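You operate a simulated robot arm through the tools that you are given. There is no shell and no other tool. Be economical: measure what you need, move in short steps, check, and stop when the job is done.

Carry out the task below with a simulated two-armed robot. There is one attempt and no reset: what you move stays moved.

JOB
Hold the upright hand lamp on the blue-legged bench top steady with one hand and press the hand lamp button to switch it on with the other.
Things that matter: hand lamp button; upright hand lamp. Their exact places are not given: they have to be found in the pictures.

It is judged by the outcome, as a careful person would: the job done as asked, and still so three seconds after it is handed in. It fails if anything else is knocked over, pushed out of place, dropped, spilled or broken.

ROBOT AND FRAMES
Two 7-joint arms with two-finger parallel grippers on one trunk, on a base that drives. Base frame: it is fixed to the floor where the robot stands at the start and does not move with it; the origin is under the middle of the robot, x ahead of it, y to its left, z up. Lengths are in m, angles in rad, forces in N, time in s.
The left shoulder is at the start at [0.06, 0.189, 1.253], the right one opposite. With the tool pointing down near the work surface each hand reaches from about 0.1 to 0.64 m from the robot's upright axis, wherever it stands, measured 20 degrees to its own side. Places, roughly: hand lamp button [0.5, 0, 1]. Payload 3.43 kg a hand.
The tool frame of a hand sits at the grasp point between the pads (the TCP): z along the fingers, y along the line on which they close. The tips reach 0.03 m beyond it. Largest opening 0.094 m; finger width 0.028, thickness 0.01; the body of the gripper, 0.05 by 0.096 m, starts 0.055 m behind the TCP.
Orientation is told as [roll, pitch, yaw] about the base's x, y, z axes, in that order, counted from this pose: with the fingers straight down and closing along the base's y, the tool's x points along the base's -x, its y along +y and its z along -z.

CONTROLS
- The arms move only by the tool jog_arm. It takes "left_deltas", "right_deltas" or both (then of equal length, played together; a hand with none holds still); each is a list of rows, each a list of 7 numbers: the shift along the tool's x, y, z in mm, then the turn, a rotation vector about the tool's x, y, z in rad, then the gripper command, from -1 (fully open) to 1 (shut), values between in proportion. In form: [[x, y, z, wx, wy, wz, jaw], ...]. A call has 1 to 10 rows; each row shifts and turns the commanded pose from where the row before left it, along the tool's axes as they then stand. Each row takes 0.2 s and may step no farther than 0.05 m and 0.15 rad from the row before; otherwise, or with a gripper value out of range, the whole call is refused. A pose out of reach is approached as far as the arm can. The call stops where the force on the tool passes 40 N (or 10 N more than at its start, if that is more) or the arm is blocked; 0.2 s more then pass. The fingers move at their own pace (about 0.153 m/s each) and stop on an object; they squeeze with about 39 N. The grip force told is the motor's: it shows also when the fingers shut on nothing. Time passes only in rows, and 0.2 s behind the last, so rows that do not move let the fingers close. The reply holds the time, the measured pose of the TCP, the force on the tool along the base axes, the opening and the grip force, in the units named above and with some noise, with the torque about the TCP (base axes, N m) and any sound that the robot's microphone picked up.
- Cameras (640 x 400 px; columns grow to the right, rows downward): "scene" is now at [-0.002, -0.0023, 1.7694]; the picture's right is [-0.14, -0.99, 0.00], its down [-0.85, 0.12, -0.51] and it looks along [0.51, -0.07, -0.86] (base axes); focal length 282 px, centre (320, 200). "left" rides on the left gripper at [0.076, -0.014, -0.103] in its tool frame; the picture's right is [0.18, 0.98, 0.00], its down [-0.75, 0.14, -0.64] and it looks along [-0.63, 0.12, 0.77] (tool axes); focal length 243 px, centre (320, 200). "right" rides on the right gripper at [0.076, 0.014, -0.102] in its tool frame; the picture's right is [-0.18, 0.98, 0.00], its down [-0.75, -0.14, -0.64] and it looks along [-0.63, -0.12, 0.77] (tool axes); focal length 243 px, centre (320, 200).
- grab_frame(camera): a new picture of that camera. It takes no simulated time.
- slide_trunk(by): slides the trunk up (or, below 0, down) by that many m; the arms and the scene camera ride with it, the base frame stays. It gives what a move gives, with no picture.
- steer(legs): drives the robot by 1 to 6 legs, each [ahead, left, turn to the left] in m, m and rad, along the robot's own axes; the way and the turn of a leg run together, so that a leg with both is an arc; at most 1.5 m and 3.142 rad a leg. The arms and the cameras ride along, it lands a little off, and it stops where it bumps. It gives what a move gives.
- turn_head(pan, tilt): turns the head with the scene camera to pan (to the left, within 1.501 rad either way) and tilt (down, from -0.506 to 1.204), counted from straight ahead of the robot. It gives what a move gives.
- locate(camera, pixels): for up to 12 pixels [column, row] of the newest picture of that camera ("zoom" is the newest enlarged one), the place [x, y, z] in the base frame of the surface seen there, good to about 0.002 m, but the place of the scene camera against the robot may be out by one fixed shift of up to 0.025 m in any direction. It takes no simulated time.
- enlarge(camera, box): a new picture of the part [left, top, right, bottom] of that camera's present view, enlarged. It takes no simulated time.
- hand_in(): hands the job in; it is judged then, once.

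Go step by step. Measure first, check grasps and placings, and put right what went wrong. The budget is 80 turns and 70 pictures, counting those below and the enlarged ones. Unless the task says otherwise, let go and move clear before handing in, and close with one line.

The tools are called as name(argument=value, ...) on one line, values as JSON. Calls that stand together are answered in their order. jog_arm: Moves the arms, as the interface text tells. Its arguments: {"type":"object","properties":{"left_deltas":{"type":"array"},"right_deltas":{"type":"array"}},"required":[]} The other tools are called the same way: slide_trunk (by) slides the trunk up or down; steer (legs) drives the base; turn_head (pan, tilt) turns the head that bears the scene camera; grab_frame (camera) takes a picture; locate (camera, pixels) gives the place of the surface under pixels of a picture; enlarge (camera, box) takes an enlarged picture of a part of a camera's view; hand_in () hands the job in.

At the start:

```text
clock: 0.0
left_tool_pos: [0.369, 0.1853, 1.3035]
left_orientation: [0.0, 0.001, 0.0]
left_force: [-1.7, -0.7, -0.5]
left_torque: [-0.01, -0.01, -0.04]
left_width: 0.0941
left_grip_force: 0.0
right_tool_pos: [0.3191, -0.1411, 1.3318]
right_orientation: [-0.001, 0.0, -0.002]
right_force: [0.3, 0.9, 0.5]
right_torque: [0.01, 0.0, -0.01]
right_width: 0.0939
right_grip_force: 0.1
trunk travel left (down, up): [-0.925, 0.065]
robot x, y, heading: [0.0038, 0.002, -0.001]
head pan, tilt: [-0.141, 1.033]
```

scene: 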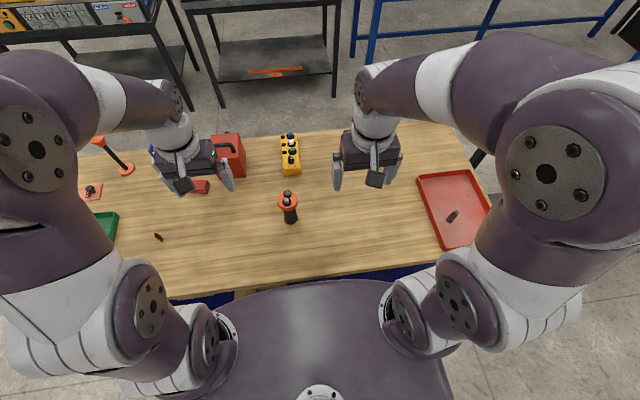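
right: 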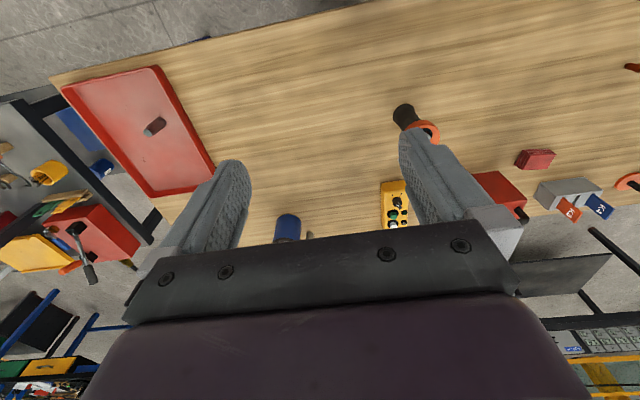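
left: 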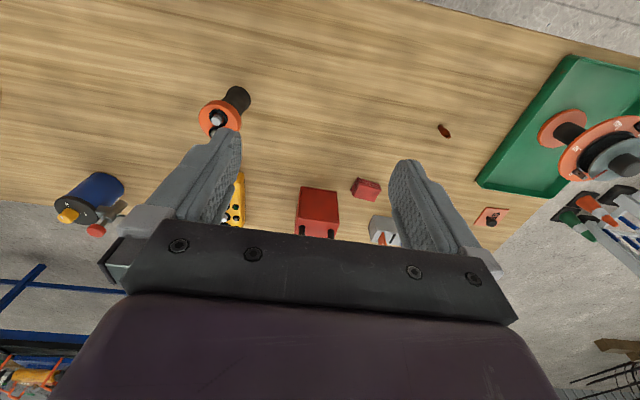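

The lamp seems to be the black cylinder with an orange collar near scene pixel (289,207). I'll enlarge it to see the button.

enlarge(camera="scene", box=[250, 170, 330, 240])

enlarge(camera="left", box=[180, 70, 280, 150])

```text
5.71 times, centred on (290, 205) of scene
```

zoom: 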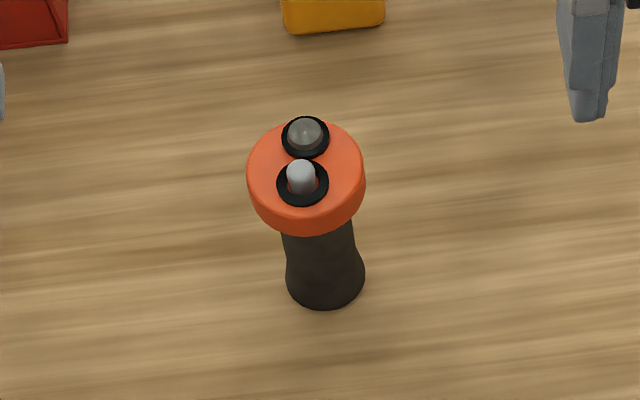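

```text
5.00 times, centred on (230, 110) of left
```

zoom: 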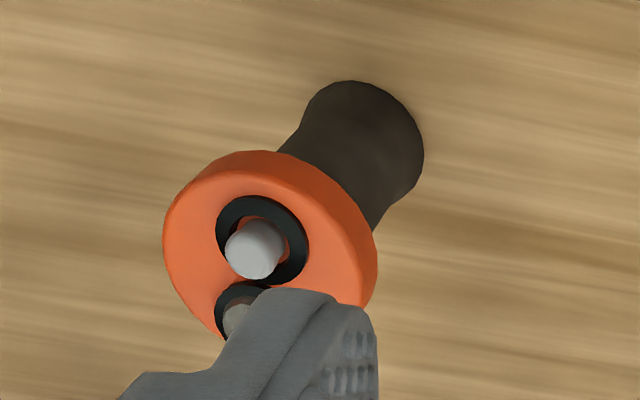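

The lamp shows a pale plunger (the button) at zoom (252,255), with a grey dome beside it (the light). I'll measure these points.

locate(camera="zoom", pixels=[[248, 258], [262, 240], [190, 250], [330, 260], [270, 175], [234, 318], [345, 180], [400, 180], [420, 160], [350, 75], [290, 150]])

locate(camera="scene", pixels=[[288, 201], [289, 193], [282, 200], [296, 200], [290, 215], [291, 221], [289, 206]])

```text
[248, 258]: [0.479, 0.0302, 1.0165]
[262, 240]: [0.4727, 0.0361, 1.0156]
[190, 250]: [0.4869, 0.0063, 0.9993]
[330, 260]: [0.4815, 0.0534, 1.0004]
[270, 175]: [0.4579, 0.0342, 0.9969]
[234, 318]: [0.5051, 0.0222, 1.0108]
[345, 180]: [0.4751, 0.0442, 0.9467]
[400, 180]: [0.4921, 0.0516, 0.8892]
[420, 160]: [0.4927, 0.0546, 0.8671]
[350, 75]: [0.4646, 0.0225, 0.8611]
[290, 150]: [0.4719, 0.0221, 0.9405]
```

```text
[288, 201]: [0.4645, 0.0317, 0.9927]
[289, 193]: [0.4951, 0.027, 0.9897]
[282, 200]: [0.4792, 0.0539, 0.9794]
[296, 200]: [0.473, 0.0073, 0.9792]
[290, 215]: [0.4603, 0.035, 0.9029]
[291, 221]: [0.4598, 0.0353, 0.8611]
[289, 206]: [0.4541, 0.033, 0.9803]
```

Left camera readings put the button at about [0.478, 0.031, 1.0165], the dome at about [0.505, 0.022], and the lamp axis near (0.483, 0.03). I'll rotate both hands up high: left into a side grasp pointing -y and tilted 25° down, right yawed 90°. I'll also check neighbouring objects.

locate(camera="scene", pixels=[[158, 237], [200, 187], [230, 140], [237, 175], [292, 170], [291, 135], [127, 169], [100, 140], [225, 255]])

jog_arm(left_deltas=[[0, 0, 0, 0.06785, 0.06785, -0.10652, -1], [0, 0, 0, 0.06785, 0.06785, -0.10652, -1], [0, 0, 0, 0.06785, 0.06785, -0.10652, -1], [0, 0, 0, 0.06785, 0.06785, -0.10652, -1], [0, 0, 0, 0.06785, 0.06785, -0.10652, -1], [0, 0, 0, 0.06785, 0.06785, -0.10652, -1], [0, 0, 0, 0.06785, 0.06785, -0.10652, -1], [0, 0, 0, 0.06785, 0.06785, -0.10652, -1], [0, 0, 0, 0.06785, 0.06785, -0.10652, -1], [0, 0, 0, 0.06785, 0.06785, -0.10652, -1]], right_deltas=[[0, 0, 0, 0, 0, -0.1428, 1], [0, 0, 0, 0, 0, -0.1428, 1], [0, 0, 0, 0, 0, -0.1428, 1], [0, 0, 0, 0, 0, -0.1428, 1], [0, 0, 0, 0, 0, -0.1428, 1], [0, 0, 0, 0, 0, -0.1428, 1], [0, 0, 0, 0, 0, -0.1428, 1], [0, 0, 0, 0, 0, -0.1428, 1], [0, 0, 0, 0, 0, -0.1428, 1], [0, 0, 0, 0, 0, -0.1428, 1]])

```text
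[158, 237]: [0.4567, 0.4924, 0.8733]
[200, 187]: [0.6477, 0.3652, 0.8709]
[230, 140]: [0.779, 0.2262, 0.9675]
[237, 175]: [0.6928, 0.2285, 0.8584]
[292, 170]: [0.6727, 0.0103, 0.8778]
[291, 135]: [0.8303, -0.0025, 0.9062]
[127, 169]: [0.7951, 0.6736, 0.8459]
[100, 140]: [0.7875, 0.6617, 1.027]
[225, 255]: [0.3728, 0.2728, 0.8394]
```

```text
clock: 2.2
left_tool_pos: [0.2994, 0.1429, 1.1753]
left_orientation: [-0.264, 0.884, 1.026]
left_force: [0.4, -0.2, -0.6]
left_torque: [0.0, 0.03, 0.0]
left_width: 0.094
left_grip_force: 0.1
left hand out of reach, approached as far as the arm can: row 2, 3, 4, 5, 6, 7, 8, 9, 10
right_tool_pos: [0.3201, -0.1411, 1.3315]
right_orientation: [-0.001, -0.002, 1.428]
right_force: [0.6, 0.0, 0.0]
right_torque: [-0.02, -0.05, 0.02]
right_width: 0.0
right_grip_force: 33.0
trunk travel left (down, up): [-0.925, 0.065]
robot x, y, heading: [-0.0014, 0.0014, -0.001]
head pan, tilt: [-0.141, 1.033]
```

The left pose was out of reach that high up, though the right is fine. I'll finish the rotation and bring the left hand lower and forward.

jog_arm(left_deltas=[[0, 0, 0, 0.06785, 0.06785, -0.10652, -1], [0, 0, 0, 0.06785, 0.06785, -0.10652, -1], [0, 0, 0, 0.06785, 0.06785, -0.10652, -1], [-40, -15.9, 15.5, 0, 0, 0, -1], [-40, -15.9, 15.5, 0, 0, 0, -1], [-40, -15.9, 15.5, 0, 0, 0, -1]], right_deltas=[[0, 0, 0, 0, 0, -0.1428, 1], [0, 0, 0, 0, 0, 0, 1], [0, 0, 0, 0, 0, 0, 1], [0, 0, 0, 0, 0, 0, 1], [0, 0, 0, 0, 0, 0, 1], [0, 0, 0, 0, 0, 0, 1]])

grab_frame(camera="scene")

```text
clock: 3.6
left_tool_pos: [0.2734, 0.1499, 0.9711]
left_orientation: [-0.002, 1.132, 1.569]
left_force: [-0.7, -0.4, 0.4]
left_torque: [-0.01, 0.01, 0.01]
left_width: 0.0944
left_grip_force: 0.1
left hand out of reach, approached as far as the arm can: row 1, 2, 3, 4, 5, 6
right_tool_pos: [0.3198, -0.14, 1.3315]
right_orientation: [0.001, 0.0, 1.57]
right_force: [0.3, -0.7, -0.3]
right_torque: [-0.01, 0.0, 0.0]
right_width: 0.0
right_grip_force: 32.7
trunk travel left (down, up): [-0.925, 0.065]
robot x, y, heading: [0.0008, 0.0021, -0.002]
head pan, tilt: [-0.141, 1.033]
```

```text
64 pictures are left
```

scene: 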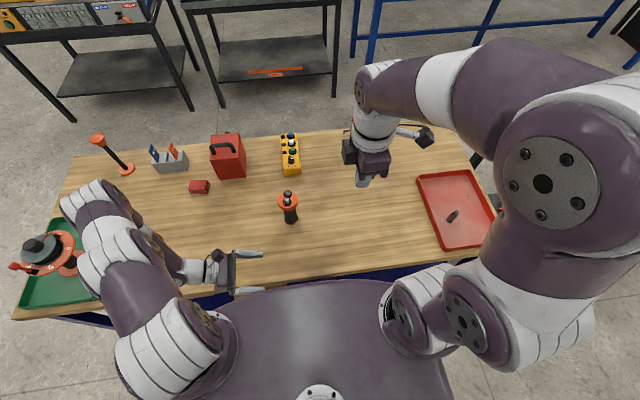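

The left hand orientation is right (fingers point -y, tilted), but it sits at [0.27,0.15,0.97], not clearly where commanded. I'll do a small forward-and-up test to see which reference is used.

jog_arm(left_deltas=[[0, -20, 0, 0, 0, 0, -1], [0, -20, 0, 0, 0, 0, -1]])

```text
clock: 4.2
left_tool_pos: [0.2737, 0.1477, 0.9723]
left_orientation: [-0.001, 1.135, 1.571]
left_force: [0.1, 0.6, 0.2]
left_torque: [0.08, -0.01, -0.01]
left_width: 0.0939
left_grip_force: 0.0
left hand out of reach, approached as far as the arm can: row 1, 2
right_tool_pos: [0.3204, -0.1401, 1.3327]
right_orientation: [-0.002, 0.001, 1.57]
right_force: [0.4, -0.2, -0.3]
right_torque: [-0.04, 0.01, -0.03]
right_width: 0.0
right_grip_force: 33.1
trunk travel left (down, up): [-0.925, 0.065]
robot x, y, heading: [-0.0, 0.0008, -0.003]
head pan, tilt: [-0.141, 1.033]
```

The orientation holds but this pose isn't reachable, and the commanded reference accumulates. I'll undo the rotation and use a more natural grasp: approach from the robot's front-left, pitched forward.

jog_arm(left_deltas=[[0, 0, 0, -0.06785, -0.06785, 0.10652, -1], [0, 0, 0, -0.06785, -0.06785, 0.10652, -1], [0, 0, 0, -0.06785, -0.06785, 0.10652, -1], [0, 0, 0, -0.06785, -0.06785, 0.10652, -1], [0, 0, 0, -0.06785, -0.06785, 0.10652, -1], [0, 0, 0, -0.06785, -0.06785, 0.10652, -1], [0, 0, 0, -0.06785, -0.06785, 0.10652, -1], [0, 0, 0, -0.06785, -0.06785, 0.10652, -1], [0, 0, 0, -0.06785, -0.06785, 0.10652, -1], [0, 0, 0, -0.06785, -0.06785, 0.10652, -1]])

jog_arm(left_deltas=[[0, 0, 0, -0.06785, -0.06785, 0.10652, -1], [0, 0, 0, -0.06785, -0.06785, 0.10652, -1], [0, 0, 0, -0.06785, -0.06785, 0.10652, -1], [0, 0, 0, 0, 0, 0, -1]])

```text
clock: 6.4
left_tool_pos: [0.2705, 0.1461, 0.9749]
left_orientation: [-0.169, 0.228, 0.301]
left_force: [0.0, -0.2, -0.1]
left_torque: [0.03, 0.0, -0.01]
left_width: 0.094
left_grip_force: 0.0
right_tool_pos: [0.3198, -0.1415, 1.3322]
right_orientation: [0.0, -0.001, 1.57]
right_force: [-1.5, 0.3, 0.5]
right_torque: [-0.02, -0.03, 0.0]
right_width: 0.0001
right_grip_force: 33.3
trunk travel left (down, up): [-0.925, 0.065]
robot x, y, heading: [-0.0002, 0.0033, -0.006]
head pan, tilt: [-0.141, 1.033]
```

```text
clock: 7.4
left_tool_pos: [0.2721, 0.1477, 0.9737]
left_orientation: [-0.001, -0.001, -0.002]
left_force: [0.1, -0.1, 0.2]
left_torque: [0.01, 0.0, 0.0]
left_width: 0.094
left_grip_force: 0.0
right_tool_pos: [0.3206, -0.1409, 1.3324]
right_orientation: [0.0, 0.0, 1.572]
right_force: [-0.1, 0.0, 0.3]
right_torque: [0.02, -0.01, 0.04]
right_width: 0.0
right_grip_force: 32.6
trunk travel left (down, up): [-0.925, 0.065]
robot x, y, heading: [-0.0027, 0.0022, 0.001]
head pan, tilt: [-0.141, 1.033]
```

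The commanded pose follows the approached one, so it's clean: tool down at [0.272,0.148,0.974]. Next I'll move forward, yaw -30°, then pitch the fingers forward.

jog_arm(left_deltas=[[-30, -13, -12, 0, 0, 0, -1], [-30, -13, -12, 0, 0, 0, -1], [-30, -13, -12, 0, 0, 0, -1], [0, 0, 0, 0, 0, 0.1309, -1], [0, 0, 0, 0, 0, 0.1309, -1], [0, 0, 0, 0, 0, 0.1309, -1], [0, 0, 0, 0, 0, 0.1309, -1], [0, 0, 0, 0, -0.137, 0, -1], [0, 0, 0, 0, -0.137, 0, -1], [0, 0, 0, 0, -0.137, 0, -1]])

jog_arm(left_deltas=[[0, 0, 0, 0, -0.137, 0, -1], [0, 0, 0, 0, -0.137, 0, -1], [0, 0, 0, 0, -0.137, 0, -1], [0, 0, 0, 0, -0.138, 0, -1]])

grab_frame(camera="left")

grab_frame(camera="scene")

```text
clock: 9.6
left_tool_pos: [0.3638, 0.1026, 1.0133]
left_orientation: [-0.023, -0.241, -0.52]
left_force: [1.0, -0.6, 0.3]
left_torque: [-0.02, -0.03, -0.03]
left_width: 0.0939
left_grip_force: 0.1
left hand out of reach, approached as far as the arm can: row 8, 10
right_tool_pos: [0.3214, -0.1414, 1.3314]
right_orientation: [0.0, 0.0, 1.571]
right_force: [0.3, 0.0, -0.2]
right_torque: [-0.03, -0.02, -0.01]
right_width: 0.0
right_grip_force: 33.1
trunk travel left (down, up): [-0.925, 0.065]
robot x, y, heading: [-0.0026, 0.0001, 0.004]
head pan, tilt: [-0.141, 1.033]
```

```text
clock: 10.6
left_tool_pos: [0.3518, 0.0901, 1.0095]
left_orientation: [-0.134, -0.634, -0.473]
left_force: [-0.1, 0.3, -0.3]
left_torque: [0.0, 0.0, 0.0]
left_width: 0.0938
left_grip_force: 0.0
left hand out of reach, approached as far as the arm can: row 1, 2
right_tool_pos: [0.3194, -0.1412, 1.332]
right_orientation: [0.0, 0.0, 1.571]
right_force: [0.5, 0.0, -0.2]
right_torque: [0.0, 0.01, 0.01]
right_width: 0.0002
right_grip_force: 33.2
trunk travel left (down, up): [-0.925, 0.065]
robot x, y, heading: [-0.0049, 0.0006, -0.002]
head pan, tilt: [-0.141, 1.033]
```

```text
63 pictures are left
```

left: 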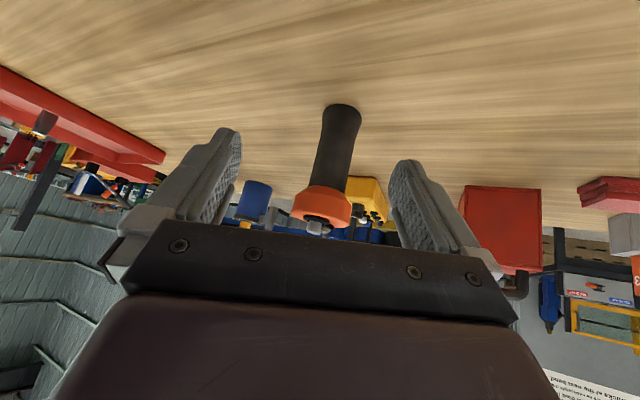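

```text
62 pictures are left
```

scene: 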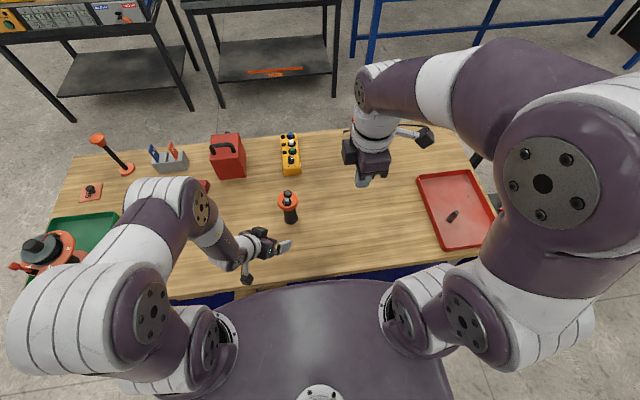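

The lamp is well framed between the left fingers (left image: body at (337,145), collar at (322,203)). I'll remove the small roll error and pitch a bit flatter.

jog_arm(left_deltas=[[0, 0, 0, -0.134, 0, 0, -1], [0, 0, 0, 0, -0.137, 0, -1], [0, 0, 0, 0, -0.137, 0, -1]])

grab_frame(camera="left")

```text
clock: 11.4
left_tool_pos: [0.4084, 0.0837, 1.038]
left_orientation: [-0.138, -0.887, -0.409]
left_force: [0.5, -0.2, 0.3]
left_torque: [0.02, 0.03, -0.02]
left_width: 0.0939
left_grip_force: 0.0
left hand out of reach, approached as far as the arm can: row 1, 2, 3
right_tool_pos: [0.321, -0.1402, 1.3319]
right_orientation: [0.001, -0.001, 1.571]
right_force: [1.5, 0.3, 0.2]
right_torque: [0.01, 0.02, 0.02]
right_width: 0.0
right_grip_force: 32.5
trunk travel left (down, up): [-0.925, 0.065]
robot x, y, heading: [-0.0003, -0.0012, -0.001]
head pan, tilt: [-0.141, 1.033]
```

```text
61 pictures are left
```

left: 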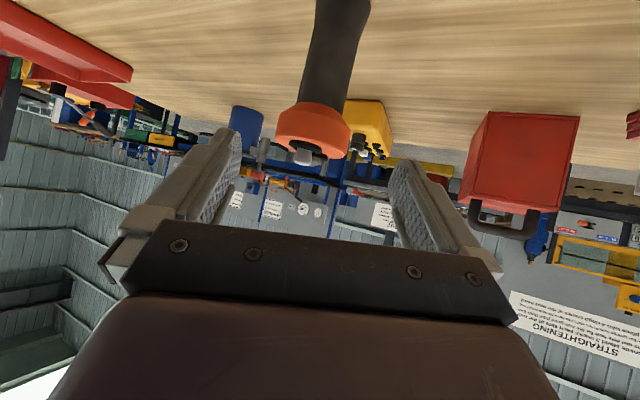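

The hand is now ~39° below horizontal at [0.408,0.084,1.038], and the lamp is ahead, slightly right. Lowering the trunk would suit this pose, so I'll check the heights of the left elbow and the spool first.

grab_frame(camera="scene")

locate(camera="scene", pixels=[[90, 270], [60, 320], [140, 220], [40, 245], [60, 240], [170, 200], [245, 262]])

```text
60 pictures are left
```

scene: 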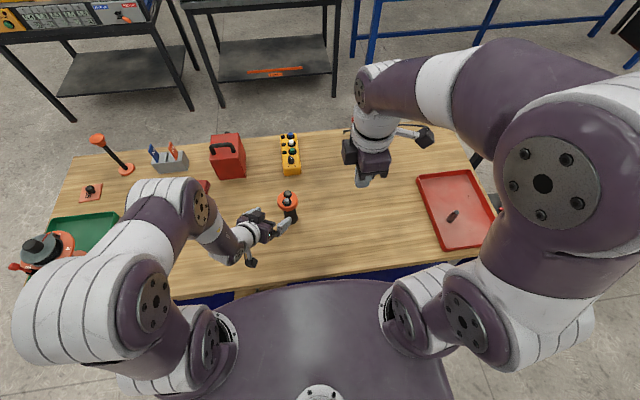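

```text
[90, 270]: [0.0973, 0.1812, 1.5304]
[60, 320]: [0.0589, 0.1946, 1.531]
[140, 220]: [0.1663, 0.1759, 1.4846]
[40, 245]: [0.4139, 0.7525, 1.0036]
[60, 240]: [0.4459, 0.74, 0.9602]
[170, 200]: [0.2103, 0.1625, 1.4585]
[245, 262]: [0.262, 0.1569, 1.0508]
```

The arm bends upward at the elbow (z≈1.5) with everything high, so lowering is safe. I'll slide the trunk down 0.115 so the left hand comes to lamp-body height.

slide_trunk(by=-0.06)

slide_trunk(by=-0.055)

grab_frame(camera="left")

grab_frame(camera="scene")

```text
clock: 12.4
left_tool_pos: [0.4073, 0.082, 0.9781]
left_orientation: [-0.136, -0.887, -0.411]
left_force: [-0.3, 0.0, 0.1]
left_torque: [-0.02, -0.01, 0.0]
left_width: 0.0937
left_grip_force: 0.2
right_tool_pos: [0.3203, -0.1404, 1.2724]
right_orientation: [0.0, 0.0, 1.571]
right_force: [0.6, 0.0, 1.2]
right_torque: [0.01, 0.01, -0.03]
right_width: 0.0
right_grip_force: 32.9
trunk travel left (down, up): [-0.865, 0.125]
robot x, y, heading: [-0.0006, 0.0, 0.001]
head pan, tilt: [-0.141, 1.033]
```

```text
clock: 13.4
left_tool_pos: [0.4073, 0.0842, 0.9236]
left_orientation: [-0.136, -0.887, -0.41]
left_force: [0.5, -0.4, 0.4]
left_torque: [0.0, 0.0, -0.02]
left_width: 0.094
left_grip_force: 0.0
right_tool_pos: [0.3184, -0.1403, 1.2171]
right_orientation: [0.0, -0.001, 1.571]
right_force: [0.2, 0.2, -0.4]
right_torque: [-0.01, 0.02, -0.02]
right_width: 0.0
right_grip_force: 33.3
trunk travel left (down, up): [-0.81, 0.18]
robot x, y, heading: [0.0015, -0.0014, -0.0]
head pan, tilt: [-0.141, 1.033]
```

```text
59 pictures are left
```

left: 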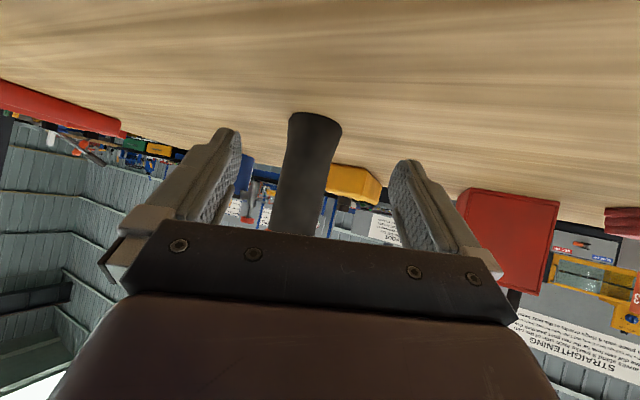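

```text
58 pictures are left
```

scene: 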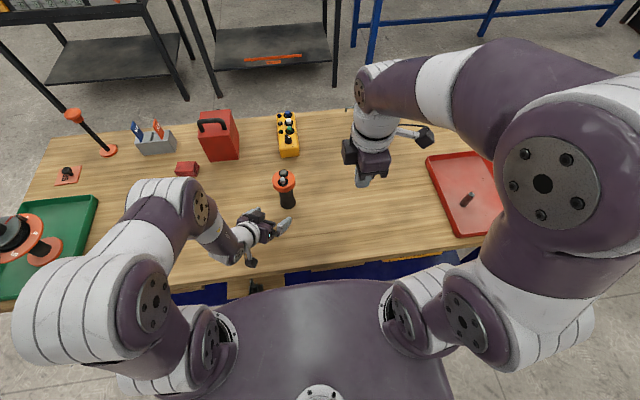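

Left hand is at lamp-body height (z 0.924). I'll measure the lamp body from the left camera.

locate(camera="left", pixels=[[291, 160], [310, 160], [328, 160], [284, 195], [305, 195], [325, 195], [300, 225], [316, 125]])

```text
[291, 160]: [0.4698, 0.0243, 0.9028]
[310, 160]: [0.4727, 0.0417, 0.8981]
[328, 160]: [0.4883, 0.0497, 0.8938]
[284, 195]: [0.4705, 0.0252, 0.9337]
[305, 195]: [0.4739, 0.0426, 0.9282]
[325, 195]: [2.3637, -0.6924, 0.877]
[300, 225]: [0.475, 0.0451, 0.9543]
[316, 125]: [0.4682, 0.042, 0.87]
```

Lamp axis is about (0.485,0.031) with body radius ≈0.018. I'm advancing the left hand to about [0.475,0.038,0.912], checking partway.

jog_arm(left_deltas=[[-14, -1.9, 23.7, 0, 0, 0, -1]])

```text
clock: 13.8
left_tool_pos: [0.4307, 0.0682, 0.9188]
left_orientation: [-0.135, -0.886, -0.41]
left_force: [0.5, -0.7, 0.2]
left_torque: [-0.03, -0.02, 0.0]
left_width: 0.0941
left_grip_force: 0.0
right_tool_pos: [0.3214, -0.1418, 1.217]
right_orientation: [0.002, 0.0, 1.572]
right_force: [-0.1, 0.1, 0.7]
right_torque: [0.04, 0.04, -0.01]
right_width: 0.0
right_grip_force: 33.1
trunk travel left (down, up): [-0.81, 0.18]
robot x, y, heading: [-0.0021, -0.0016, -0.001]
head pan, tilt: [-0.141, 1.033]
```

Tracking is exact, so I'll continue the two remaining steps.

jog_arm(left_deltas=[[-14, -1.9, 23.7, 0, 0, 0, -1], [-14, -1.9, 23.7, 0, 0, 0, -1]])

grab_frame(camera="left")

enlarge(camera="scene", box=[220, 150, 340, 260])

```text
clock: 14.4
left_tool_pos: [0.4764, 0.037, 0.9122]
left_orientation: [-0.136, -0.886, -0.41]
left_force: [0.3, 0.5, 0.7]
left_torque: [0.01, 0.0, -0.04]
left_width: 0.0942
left_grip_force: 0.1
right_tool_pos: [0.3203, -0.1429, 1.216]
right_orientation: [0.003, 0.001, 1.569]
right_force: [0.9, -0.4, 0.4]
right_torque: [0.01, 0.01, -0.03]
right_width: 0.0002
right_grip_force: 32.2
trunk travel left (down, up): [-0.81, 0.18]
robot x, y, heading: [-0.0013, 0.0001, -0.002]
head pan, tilt: [-0.141, 1.033]
```

```text
57 pictures are left
```

left: 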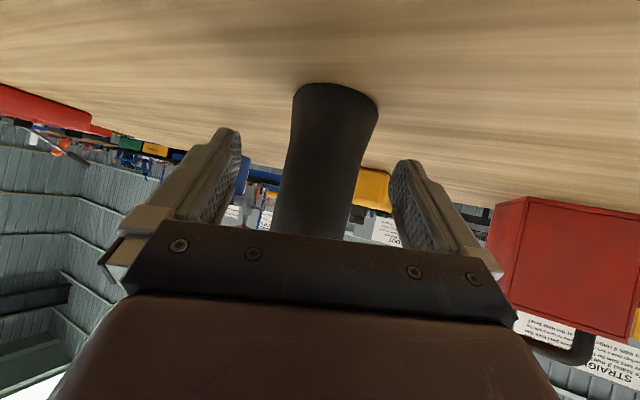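

```text
3.64 times, centred on (280, 205) of scene
```

zoom: 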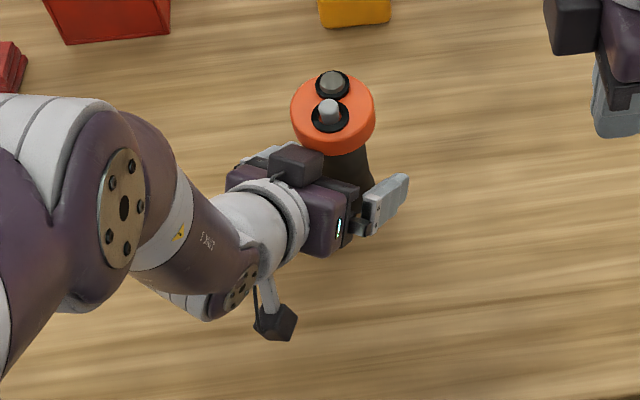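

The lamp is between the fingers, but the closing line is ~5° off horizontal, which could tilt the lamp. I'll back off, level it with a turn about the tool z, and check.

jog_arm(left_deltas=[[14, 1.9, -23.7, 0, 0, 0, -1], [14, 1.9, -23.7, 0, 0, 0, -1], [14, 1.9, -23.7, 0, 0, 0, -1]])

jog_arm(left_deltas=[[0, 0, 0, 0, 0, 0.055, -1], [0, 0, 0, 0, 0, 0.055, -1]])

```text
clock: 15.2
left_tool_pos: [0.4074, 0.0849, 0.9223]
left_orientation: [-0.137, -0.888, -0.41]
left_force: [-0.5, 0.9, 0.7]
left_torque: [0.01, -0.01, -0.03]
left_width: 0.0941
left_grip_force: 0.0
right_tool_pos: [0.3195, -0.1414, 1.2173]
right_orientation: [-0.001, 0.0, 1.572]
right_force: [-0.6, -0.5, 0.2]
right_torque: [-0.03, -0.02, -0.02]
right_width: 0.0
right_grip_force: 33.4
trunk travel left (down, up): [-0.81, 0.18]
robot x, y, heading: [-0.0027, -0.0021, 0.003]
head pan, tilt: [-0.141, 1.033]
```

```text
clock: 15.8
left_tool_pos: [0.4345, 0.0889, 0.9364]
left_orientation: [-0.018, -0.891, -0.574]
left_force: [-0.5, -0.3, -0.4]
left_torque: [0.0, -0.01, 0.0]
left_width: 0.0939
left_grip_force: 0.0
left hand out of reach, approached as far as the arm can: row 1, 2
right_tool_pos: [0.32, -0.1414, 1.2176]
right_orientation: [-0.001, -0.001, 1.57]
right_force: [1.3, 0.0, -0.4]
right_torque: [0.01, -0.03, 0.01]
right_width: 0.0
right_grip_force: 32.5
trunk travel left (down, up): [-0.81, 0.18]
robot x, y, heading: [0.0018, -0.0015, 0.003]
head pan, tilt: [-0.141, 1.033]
```

The closing line is now level (roll ≈ -0.02). I'll align sideways first, then advance.

jog_arm(left_deltas=[[-7, -17, 6, 0, 0, 0, -1]])

grab_frame(camera="left")

```text
clock: 16.2
left_tool_pos: [0.4378, 0.0711, 0.9427]
left_orientation: [-0.012, -0.892, -0.579]
left_force: [-0.1, 0.2, 0.1]
left_torque: [-0.01, -0.01, 0.02]
left_width: 0.0941
left_grip_force: 0.0
left hand out of reach, approached as far as the arm can: row 1
right_tool_pos: [0.3197, -0.1411, 1.2176]
right_orientation: [0.0, 0.002, 1.572]
right_force: [0.6, 0.0, 0.0]
right_torque: [-0.02, -0.01, -0.02]
right_width: 0.0
right_grip_force: 33.2
trunk travel left (down, up): [-0.81, 0.18]
robot x, y, heading: [0.001, -0.0018, 0.002]
head pan, tilt: [-0.141, 1.033]
```

```text
55 pictures are left
```

left: 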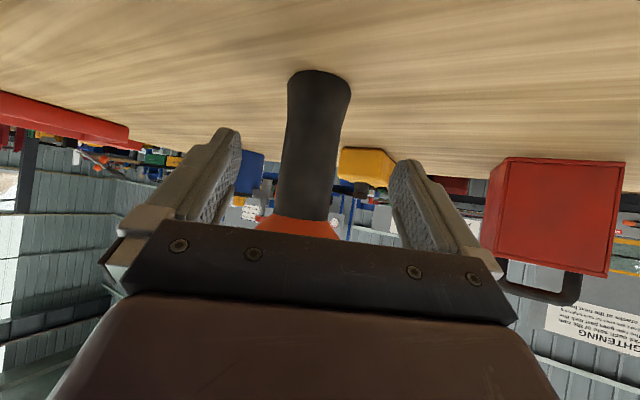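

Aligned but the hand rose to 0.943 at the reach margin, so I'll lower the trunk 0.03 for height and then advance.

slide_trunk(by=-0.03)

jog_arm(left_deltas=[[-10.5, -1.5, 13, 0, 0, 0, -1]])

```text
clock: 16.9
left_tool_pos: [0.4375, 0.0707, 0.9126]
left_orientation: [-0.013, -0.892, -0.578]
left_force: [1.1, 0.2, -0.1]
left_torque: [-0.02, -0.02, -0.03]
left_width: 0.094
left_grip_force: 0.1
right_tool_pos: [0.3196, -0.1404, 1.1874]
right_orientation: [0.0, 0.0, 1.57]
right_force: [-0.5, 0.5, -0.3]
right_torque: [0.04, 0.01, -0.03]
right_width: 0.0002
right_grip_force: 33.0
trunk travel left (down, up): [-0.78, 0.21]
robot x, y, heading: [0.0019, 0.0004, 0.001]
head pan, tilt: [-0.141, 1.033]
```

```text
clock: 17.3
left_tool_pos: [0.4521, 0.0602, 0.9129]
left_orientation: [-0.016, -0.89, -0.579]
left_force: [1.4, 0.0, -0.6]
left_torque: [0.02, 0.01, 0.01]
left_width: 0.0941
left_grip_force: 0.1
right_tool_pos: [0.3199, -0.1412, 1.1863]
right_orientation: [0.0, 0.002, 1.571]
right_force: [0.3, -0.8, -0.6]
right_torque: [0.01, 0.01, 0.02]
right_width: 0.0
right_grip_force: 33.1
trunk travel left (down, up): [-0.78, 0.21]
robot x, y, heading: [0.0021, 0.0026, -0.003]
head pan, tilt: [-0.141, 1.033]
```

It's tracking exactly. I'll advance the remaining 33 mm and look.

jog_arm(left_deltas=[[-10.4, -1.5, 13, 0, 0, 0, -1], [-10.4, -1.5, 13, 0, 0, 0, -1]])

grab_frame(camera="left")

enlarge(camera="scene", box=[220, 140, 340, 250])

locate(camera="left", pixels=[[300, 170], [325, 170], [350, 170], [320, 140], [325, 200]])

```text
clock: 17.9
left_tool_pos: [0.4773, 0.038, 0.9123]
left_orientation: [-0.013, -0.892, -0.578]
left_force: [0.6, 0.0, 0.6]
left_torque: [0.01, -0.01, 0.03]
left_width: 0.0939
left_grip_force: 0.1
right_tool_pos: [0.321, -0.1417, 1.1868]
right_orientation: [0.001, 0.0, 1.57]
right_force: [-0.1, -0.1, -0.2]
right_torque: [0.01, -0.01, -0.01]
right_width: 0.0
right_grip_force: 33.0
trunk travel left (down, up): [-0.78, 0.21]
robot x, y, heading: [0.0017, -0.0005, 0.002]
head pan, tilt: [-0.141, 1.033]
```

```text
54 pictures are left
```

left: 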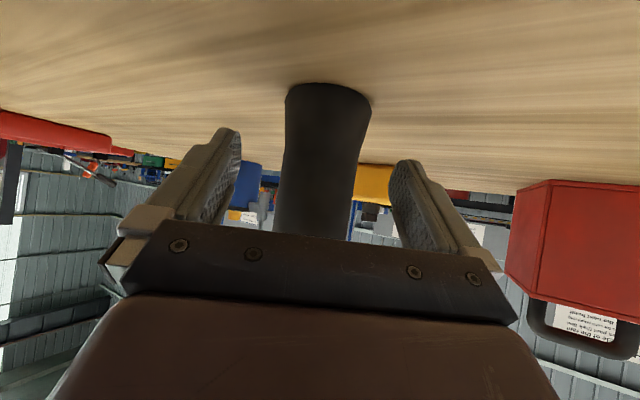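

```text
3.64 times, centred on (280, 195) of scene
```

zoom: 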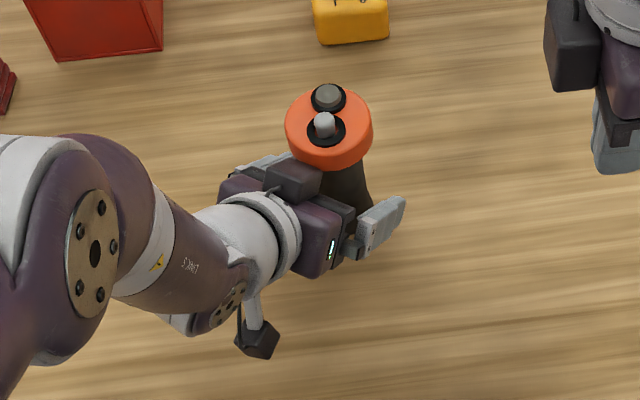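

```text
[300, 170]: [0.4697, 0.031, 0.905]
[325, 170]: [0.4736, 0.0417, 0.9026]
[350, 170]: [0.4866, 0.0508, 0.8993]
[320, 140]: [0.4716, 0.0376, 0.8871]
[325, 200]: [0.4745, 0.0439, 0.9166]
```

The body is centred between the fingers. I'll close gently.

jog_arm(left_deltas=[[0, 0, 0, 0, 0, 0, -0.2], [0, 0, 0, 0, 0, 0, 0.1], [0, 0, 0, 0, 0, 0, 0.2], [0, 0, 0, 0, 0, 0, 0.3], [0, 0, 0, 0, 0, 0, 0.4], [0, 0, 0, 0, 0, 0, 0.6], [0, 0, 0, 0, 0, 0, 0.6]])

enlarge(camera="scene", box=[220, 140, 340, 250])

grab_frame(camera="left")

grab_frame(camera="right")

```text
clock: 19.5
left_tool_pos: [0.4775, 0.0395, 0.9119]
left_orientation: [-0.014, -0.892, -0.578]
left_force: [0.1, -1.0, 2.7]
left_torque: [0.03, -0.13, -0.02]
left_width: 0.0476
left_grip_force: 39.4
right_tool_pos: [0.3197, -0.1416, 1.1875]
right_orientation: [0.0, -0.001, 1.572]
right_force: [-0.2, -0.6, 0.8]
right_torque: [0.0, 0.0, 0.02]
right_width: 0.0
right_grip_force: 33.0
trunk travel left (down, up): [-0.78, 0.21]
robot x, y, heading: [-0.0001, 0.0023, -0.004]
head pan, tilt: [-0.141, 1.033]
```

```text
3.64 times, centred on (280, 195) of scene
```

zoom: 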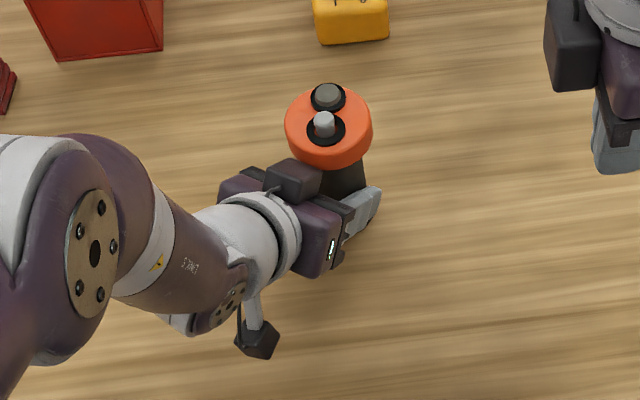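

```text
51 pictures are left
```

left: 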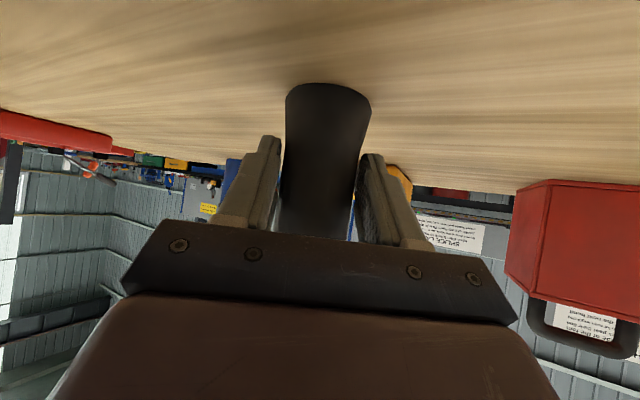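

```text
50 pictures are left
```

right: 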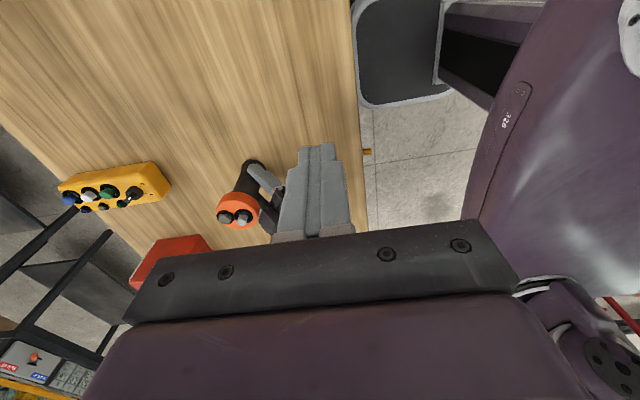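

The lamp is gripped (width 0.048, 39 N) and did not move. Now I'll measure the button with the right camera, around (243,218).

enlarge(camera="right", box=[200, 180, 280, 240])

```text
6.67 times, centred on (240, 210) of right
```

zoom: 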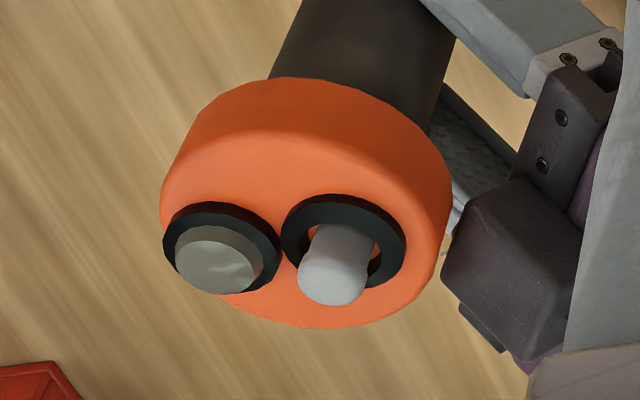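

locate(camera="zoom", pixels=[[335, 285], [330, 275], [320, 290], [350, 290], [215, 265], [215, 285], [300, 165], [265, 305], [430, 200], [395, 225], [500, 230]])

```text
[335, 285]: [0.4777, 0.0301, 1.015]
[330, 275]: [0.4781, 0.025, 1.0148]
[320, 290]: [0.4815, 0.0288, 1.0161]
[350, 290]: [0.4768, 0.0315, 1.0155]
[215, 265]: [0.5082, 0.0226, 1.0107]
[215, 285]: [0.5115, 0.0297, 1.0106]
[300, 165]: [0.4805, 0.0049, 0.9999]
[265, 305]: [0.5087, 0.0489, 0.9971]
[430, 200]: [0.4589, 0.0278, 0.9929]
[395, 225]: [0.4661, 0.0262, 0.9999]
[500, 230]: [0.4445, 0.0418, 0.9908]
```

Button top is about [0.478,0.030,1.0155]. I'll move the right hand, fingers closed, above it at x=0.475 (clear of the dome), then down to leave 30 mm clearance.

jog_arm(right_deltas=[[-28.6, -25.9, 0, 0, 0, 0, 1], [-28.6, -25.9, 0, 0, 0, 0, 1], [-28.6, -25.9, 0, 0, 0, 0, 1], [-28.6, -25.9, 0, 0, 0, 0, 1], [-28.6, -25.9, 0, 0, 0, 0, 1], [-28.6, -25.9, 0, 0, 0, 0, 1], [0, 0, 37, 0, 0, 0, 1], [0, 0, 37, 0, 0, 0, 1], [0, 0, 37, 0, 0, 0, 1]])

grab_frame(camera="right")

grab_frame(camera="scene")

```text
clock: 21.5
left_tool_pos: [0.4762, 0.0385, 0.9116]
left_orientation: [-0.013, -0.893, -0.577]
left_force: [-4.5, -0.8, 4.4]
left_torque: [0.02, 0.04, 0.0]
left_width: 0.0474
left_grip_force: 38.7
right_tool_pos: [0.4458, 0.0158, 1.0227]
right_orientation: [-0.001, 0.0, 1.571]
right_force: [-0.2, -0.8, 0.5]
right_torque: [0.03, 0.02, 0.0]
right_width: 0.0002
right_grip_force: 33.2
right hand out of reach, approached as far as the arm can: row 3, 4, 5, 6
trunk travel left (down, up): [-0.78, 0.21]
robot x, y, heading: [-0.0022, 0.0006, 0.002]
head pan, tilt: [-0.141, 1.033]
```

```text
48 pictures are left
```

right: 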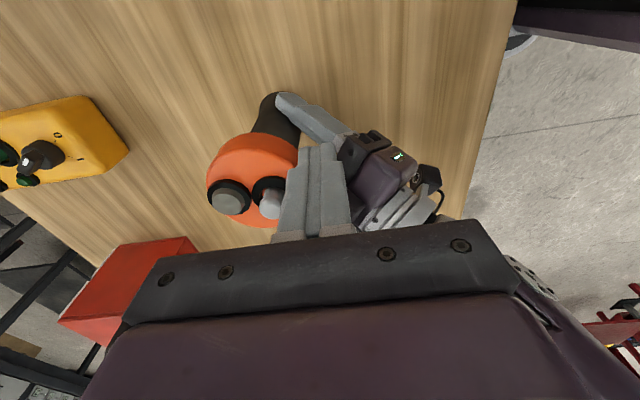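

```text
47 pictures are left
```

scene: 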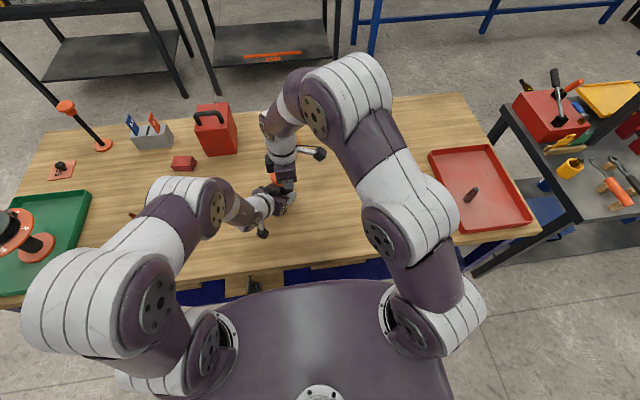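

The high lateral move was reach-limited, so the right fingers ended up low beside the collar at [0.446,0.016,1.023] without contact force. I'll raise 50 mm before any sideways move.

jog_arm(right_deltas=[[0, 0, -25, 0, 0, 0, 1], [0, 0, -25, 0, 0, 0, 1]])

enlarge(camera="right", box=[180, 80, 360, 240])

```text
clock: 22.1
left_tool_pos: [0.477, 0.0389, 0.9122]
left_orientation: [-0.012, -0.893, -0.577]
left_force: [-4.0, 0.1, 4.2]
left_torque: [0.07, 0.03, 0.01]
left_width: 0.0472
left_grip_force: 39.1
right_tool_pos: [0.4462, 0.0166, 1.0727]
right_orientation: [0.0, 0.002, 1.571]
right_force: [-0.5, -0.9, -0.3]
right_torque: [0.02, -0.04, 0.01]
right_width: 0.0
right_grip_force: 32.7
trunk travel left (down, up): [-0.78, 0.21]
robot x, y, heading: [0.0026, 0.0009, -0.004]
head pan, tilt: [-0.141, 1.033]
```

```text
2.50 times, centred on (270, 160) of right
```

zoom: 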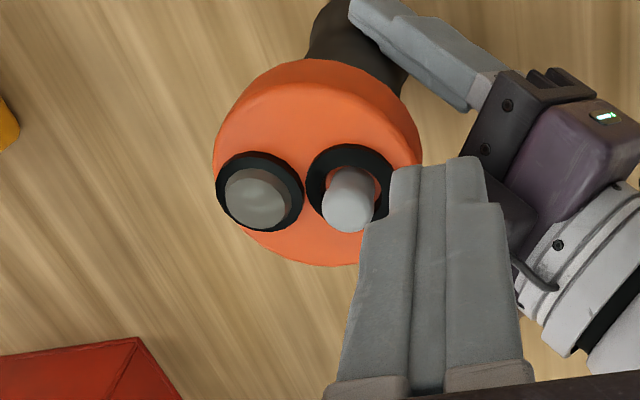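

Clear now; lamp still upright. I'll re-measure the button and shift the right hand over it at this height.

locate(camera="zoom", pixels=[[352, 215], [345, 210], [358, 222], [345, 195], [258, 205]])

jog_arm(right_deltas=[[-6.7, -14.5, 0, 0, 0, 0, 1], [-6.7, -14.5, 0, 0, 0, 0, 1]])

enlarge(camera="right", box=[180, 80, 360, 240])

```text
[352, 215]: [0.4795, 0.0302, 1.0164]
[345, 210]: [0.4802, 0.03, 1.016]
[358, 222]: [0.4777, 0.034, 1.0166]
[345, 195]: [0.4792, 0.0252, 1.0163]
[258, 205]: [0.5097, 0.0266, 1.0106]
```

```text
clock: 22.7
left_tool_pos: [0.4769, 0.0391, 0.9117]
left_orientation: [-0.012, -0.892, -0.578]
left_force: [-3.1, -0.2, 3.8]
left_torque: [0.05, 0.0, -0.01]
left_width: 0.0472
left_grip_force: 39.2
right_tool_pos: [0.4762, 0.0295, 1.0735]
right_orientation: [-0.003, 0.001, 1.572]
right_force: [-0.3, -0.3, -0.2]
right_torque: [0.02, 0.0, 0.01]
right_width: 0.0
right_grip_force: 33.0
trunk travel left (down, up): [-0.78, 0.21]
robot x, y, heading: [-0.0006, -0.0033, 0.001]
head pan, tilt: [-0.141, 1.033]
```

```text
2.50 times, centred on (270, 160) of right
```

zoom: 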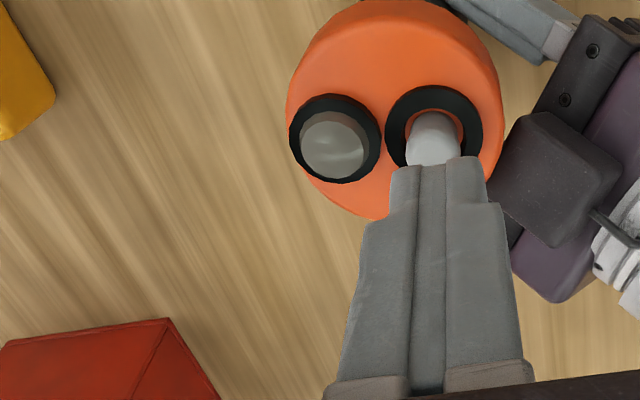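

The fingertips are over the button with 27 mm gap. I'll descend 24 mm, then go in 1.5 mm steps.

jog_arm(right_deltas=[[0, 0, 12, 0, 0, 0, 1], [0, 0, 12, 0, 0, 0, 1], [0, 0, 1.5, 0, 0, 0, 1], [0, 0, 1.5, 0, 0, 0, 1], [0, 0, 1.5, 0, 0, 0, 1]])

enlarge(camera="right", box=[180, 80, 360, 240])

```text
clock: 23.9
left_tool_pos: [0.4767, 0.0387, 0.9116]
left_orientation: [-0.011, -0.892, -0.578]
left_force: [-0.5, 0.7, 2.3]
left_torque: [0.07, -0.02, 0.06]
left_width: 0.0473
left_grip_force: 38.8
right_tool_pos: [0.4754, 0.0304, 1.044]
right_orientation: [-0.002, -0.001, 1.571]
right_force: [-0.3, 0.2, 1.0]
right_torque: [-0.01, 0.04, 0.0]
right_width: 0.0
right_grip_force: 32.6
trunk travel left (down, up): [-0.78, 0.21]
robot x, y, heading: [-0.0038, -0.0008, -0.002]
head pan, tilt: [-0.141, 1.033]
```

```text
2.50 times, centred on (270, 160) of right
```

zoom: 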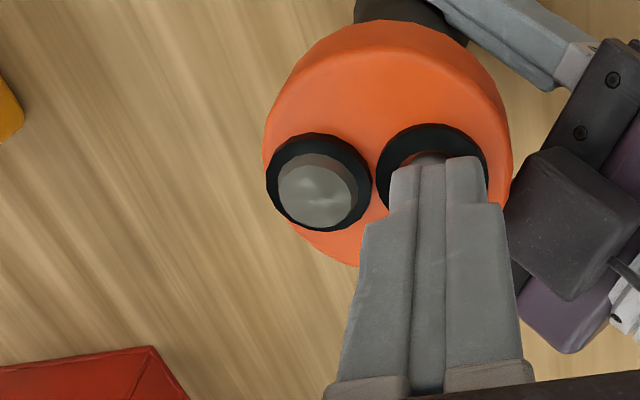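

Contact is beginning (about 1 N at tip z ≈1.014) and the dome is not lit. I'll continue in 1 mm steps.

jog_arm(right_deltas=[[0, 0, 1, 0, 0, 0, 1], [0, 0, 1, 0, 0, 0, 1], [0, 0, 1, 0, 0, 0, 1]])

enlarge(camera="right", box=[180, 80, 360, 240])

```text
clock: 24.7
left_tool_pos: [0.4768, 0.0396, 0.9112]
left_orientation: [-0.01, -0.893, -0.579]
left_force: [-2.6, -0.1, 2.5]
left_torque: [0.18, -0.31, -0.01]
left_width: 0.0475
left_grip_force: 38.8
right_tool_pos: [0.4736, 0.0295, 1.0392]
right_orientation: [-0.003, 0.001, 1.57]
right_force: [1.6, 0.0, 3.5]
right_torque: [0.02, -0.05, -0.01]
right_width: 0.0
right_grip_force: 33.1
trunk travel left (down, up): [-0.78, 0.21]
robot x, y, heading: [-0.0008, 0.0017, 0.005]
head pan, tilt: [-0.141, 1.033]
heard: click
```

```text
2.50 times, centred on (270, 160) of right
```

zoom: 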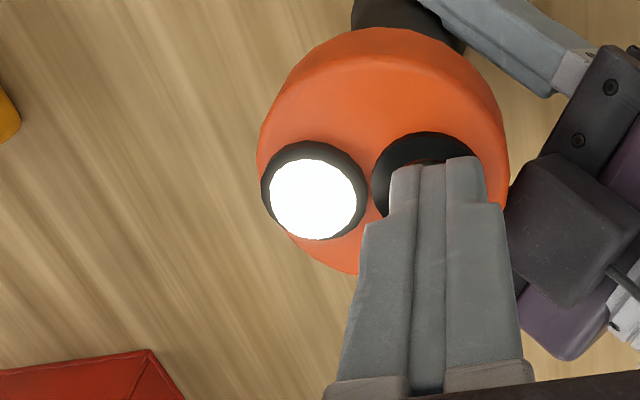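

A click was heard and the dome is lit. I'll raise the right hand and check that it stays on.

jog_arm(right_deltas=[[0, 0, -10, 0, 0, 0, 1], [0, 0, -25, 0, 0, 0, 1], [0, 0, -10, 0, 0, 0, 1]])

enlarge(camera="right", box=[180, 80, 360, 240])

```text
clock: 25.5
left_tool_pos: [0.4775, 0.0387, 0.9119]
left_orientation: [-0.012, -0.892, -0.578]
left_force: [-1.8, 0.9, 4.5]
left_torque: [0.06, -0.09, 0.01]
left_width: 0.0471
left_grip_force: 39.0
right_tool_pos: [0.4754, 0.0295, 1.086]
right_orientation: [-0.001, 0.0, 1.57]
right_force: [-0.1, 0.1, -0.3]
right_torque: [0.02, -0.04, -0.02]
right_width: 0.0001
right_grip_force: 33.1
trunk travel left (down, up): [-0.78, 0.21]
robot x, y, heading: [-0.0021, -0.002, 0.001]
head pan, tilt: [-0.141, 1.033]
```

```text
2.50 times, centred on (270, 160) of right
```

zoom: 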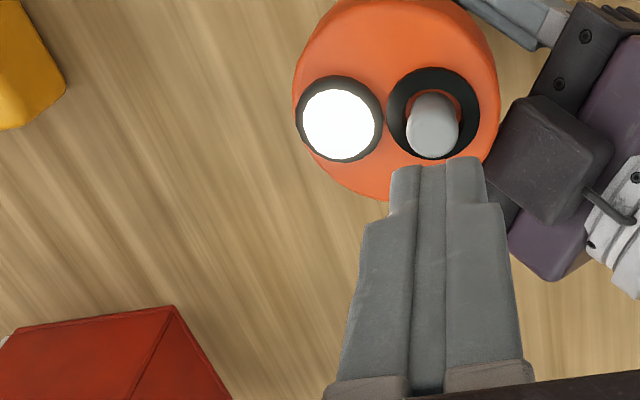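

It stays lit. I'll move the right hand aside to the right and gently open the left.

jog_arm(right_deltas=[[30, 0, 0, 0, 0, 0, 1], [30, 0, 0, 0, 0, 0, 1], [30, 0, 0, 0, 0, 0, 1], [30, 0, 0, 0, 0, 0, 1]])

jog_arm(left_deltas=[[0, 0, 0, 0, 0, 0, 0.2], [0, 0, 0, 0, 0, 0, 0.0], [0, 0, 0, 0, 0, 0, -0.1], [0, 0, 0, 0, 0, 0, -0.3], [0, 0, 0, 0, 0, 0, -0.6], [0, 0, 0, 0, 0, 0, -1], [0, 0, 0, 0, 0, 0, -1]])

grab_frame(camera="left")

grab_frame(camera="scene")

```text
clock: 26.5
left_tool_pos: [0.4775, 0.0395, 0.9124]
left_orientation: [-0.013, -0.892, -0.577]
left_force: [-1.3, 0.3, 4.5]
left_torque: [0.05, -0.14, 0.02]
left_width: 0.0473
left_grip_force: 39.3
right_tool_pos: [0.4752, -0.0924, 1.0848]
right_orientation: [-0.002, 0.0, 1.57]
right_force: [0.3, 0.4, -0.3]
right_torque: [-0.03, 0.04, 0.03]
right_width: 0.0
right_grip_force: 32.8
trunk travel left (down, up): [-0.78, 0.21]
robot x, y, heading: [-0.0002, 0.0003, 0.002]
head pan, tilt: [-0.141, 1.033]
```

```text
clock: 28.1
left_tool_pos: [0.4772, 0.0392, 0.9125]
left_orientation: [-0.012, -0.89, -0.578]
left_force: [0.1, 0.2, -0.7]
left_torque: [-0.02, 0.0, -0.01]
left_width: 0.094
left_grip_force: 0.0
right_tool_pos: [0.4755, -0.0919, 1.0836]
right_orientation: [0.0, 0.0, 1.571]
right_force: [0.2, 0.4, 0.7]
right_torque: [0.01, -0.03, -0.01]
right_width: 0.0001
right_grip_force: 33.3
trunk travel left (down, up): [-0.78, 0.21]
robot x, y, heading: [-0.0016, -0.0038, 0.001]
head pan, tilt: [-0.141, 1.033]
```

```text
41 pictures are left
```

left: 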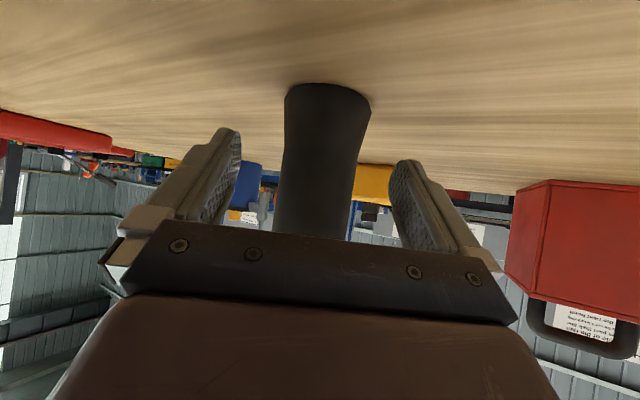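

```text
40 pictures are left
```

scene: 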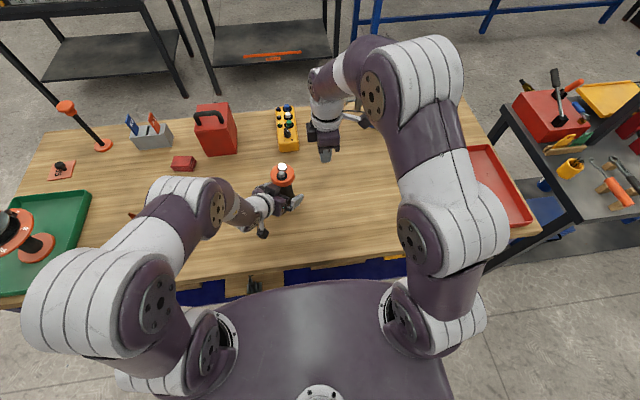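

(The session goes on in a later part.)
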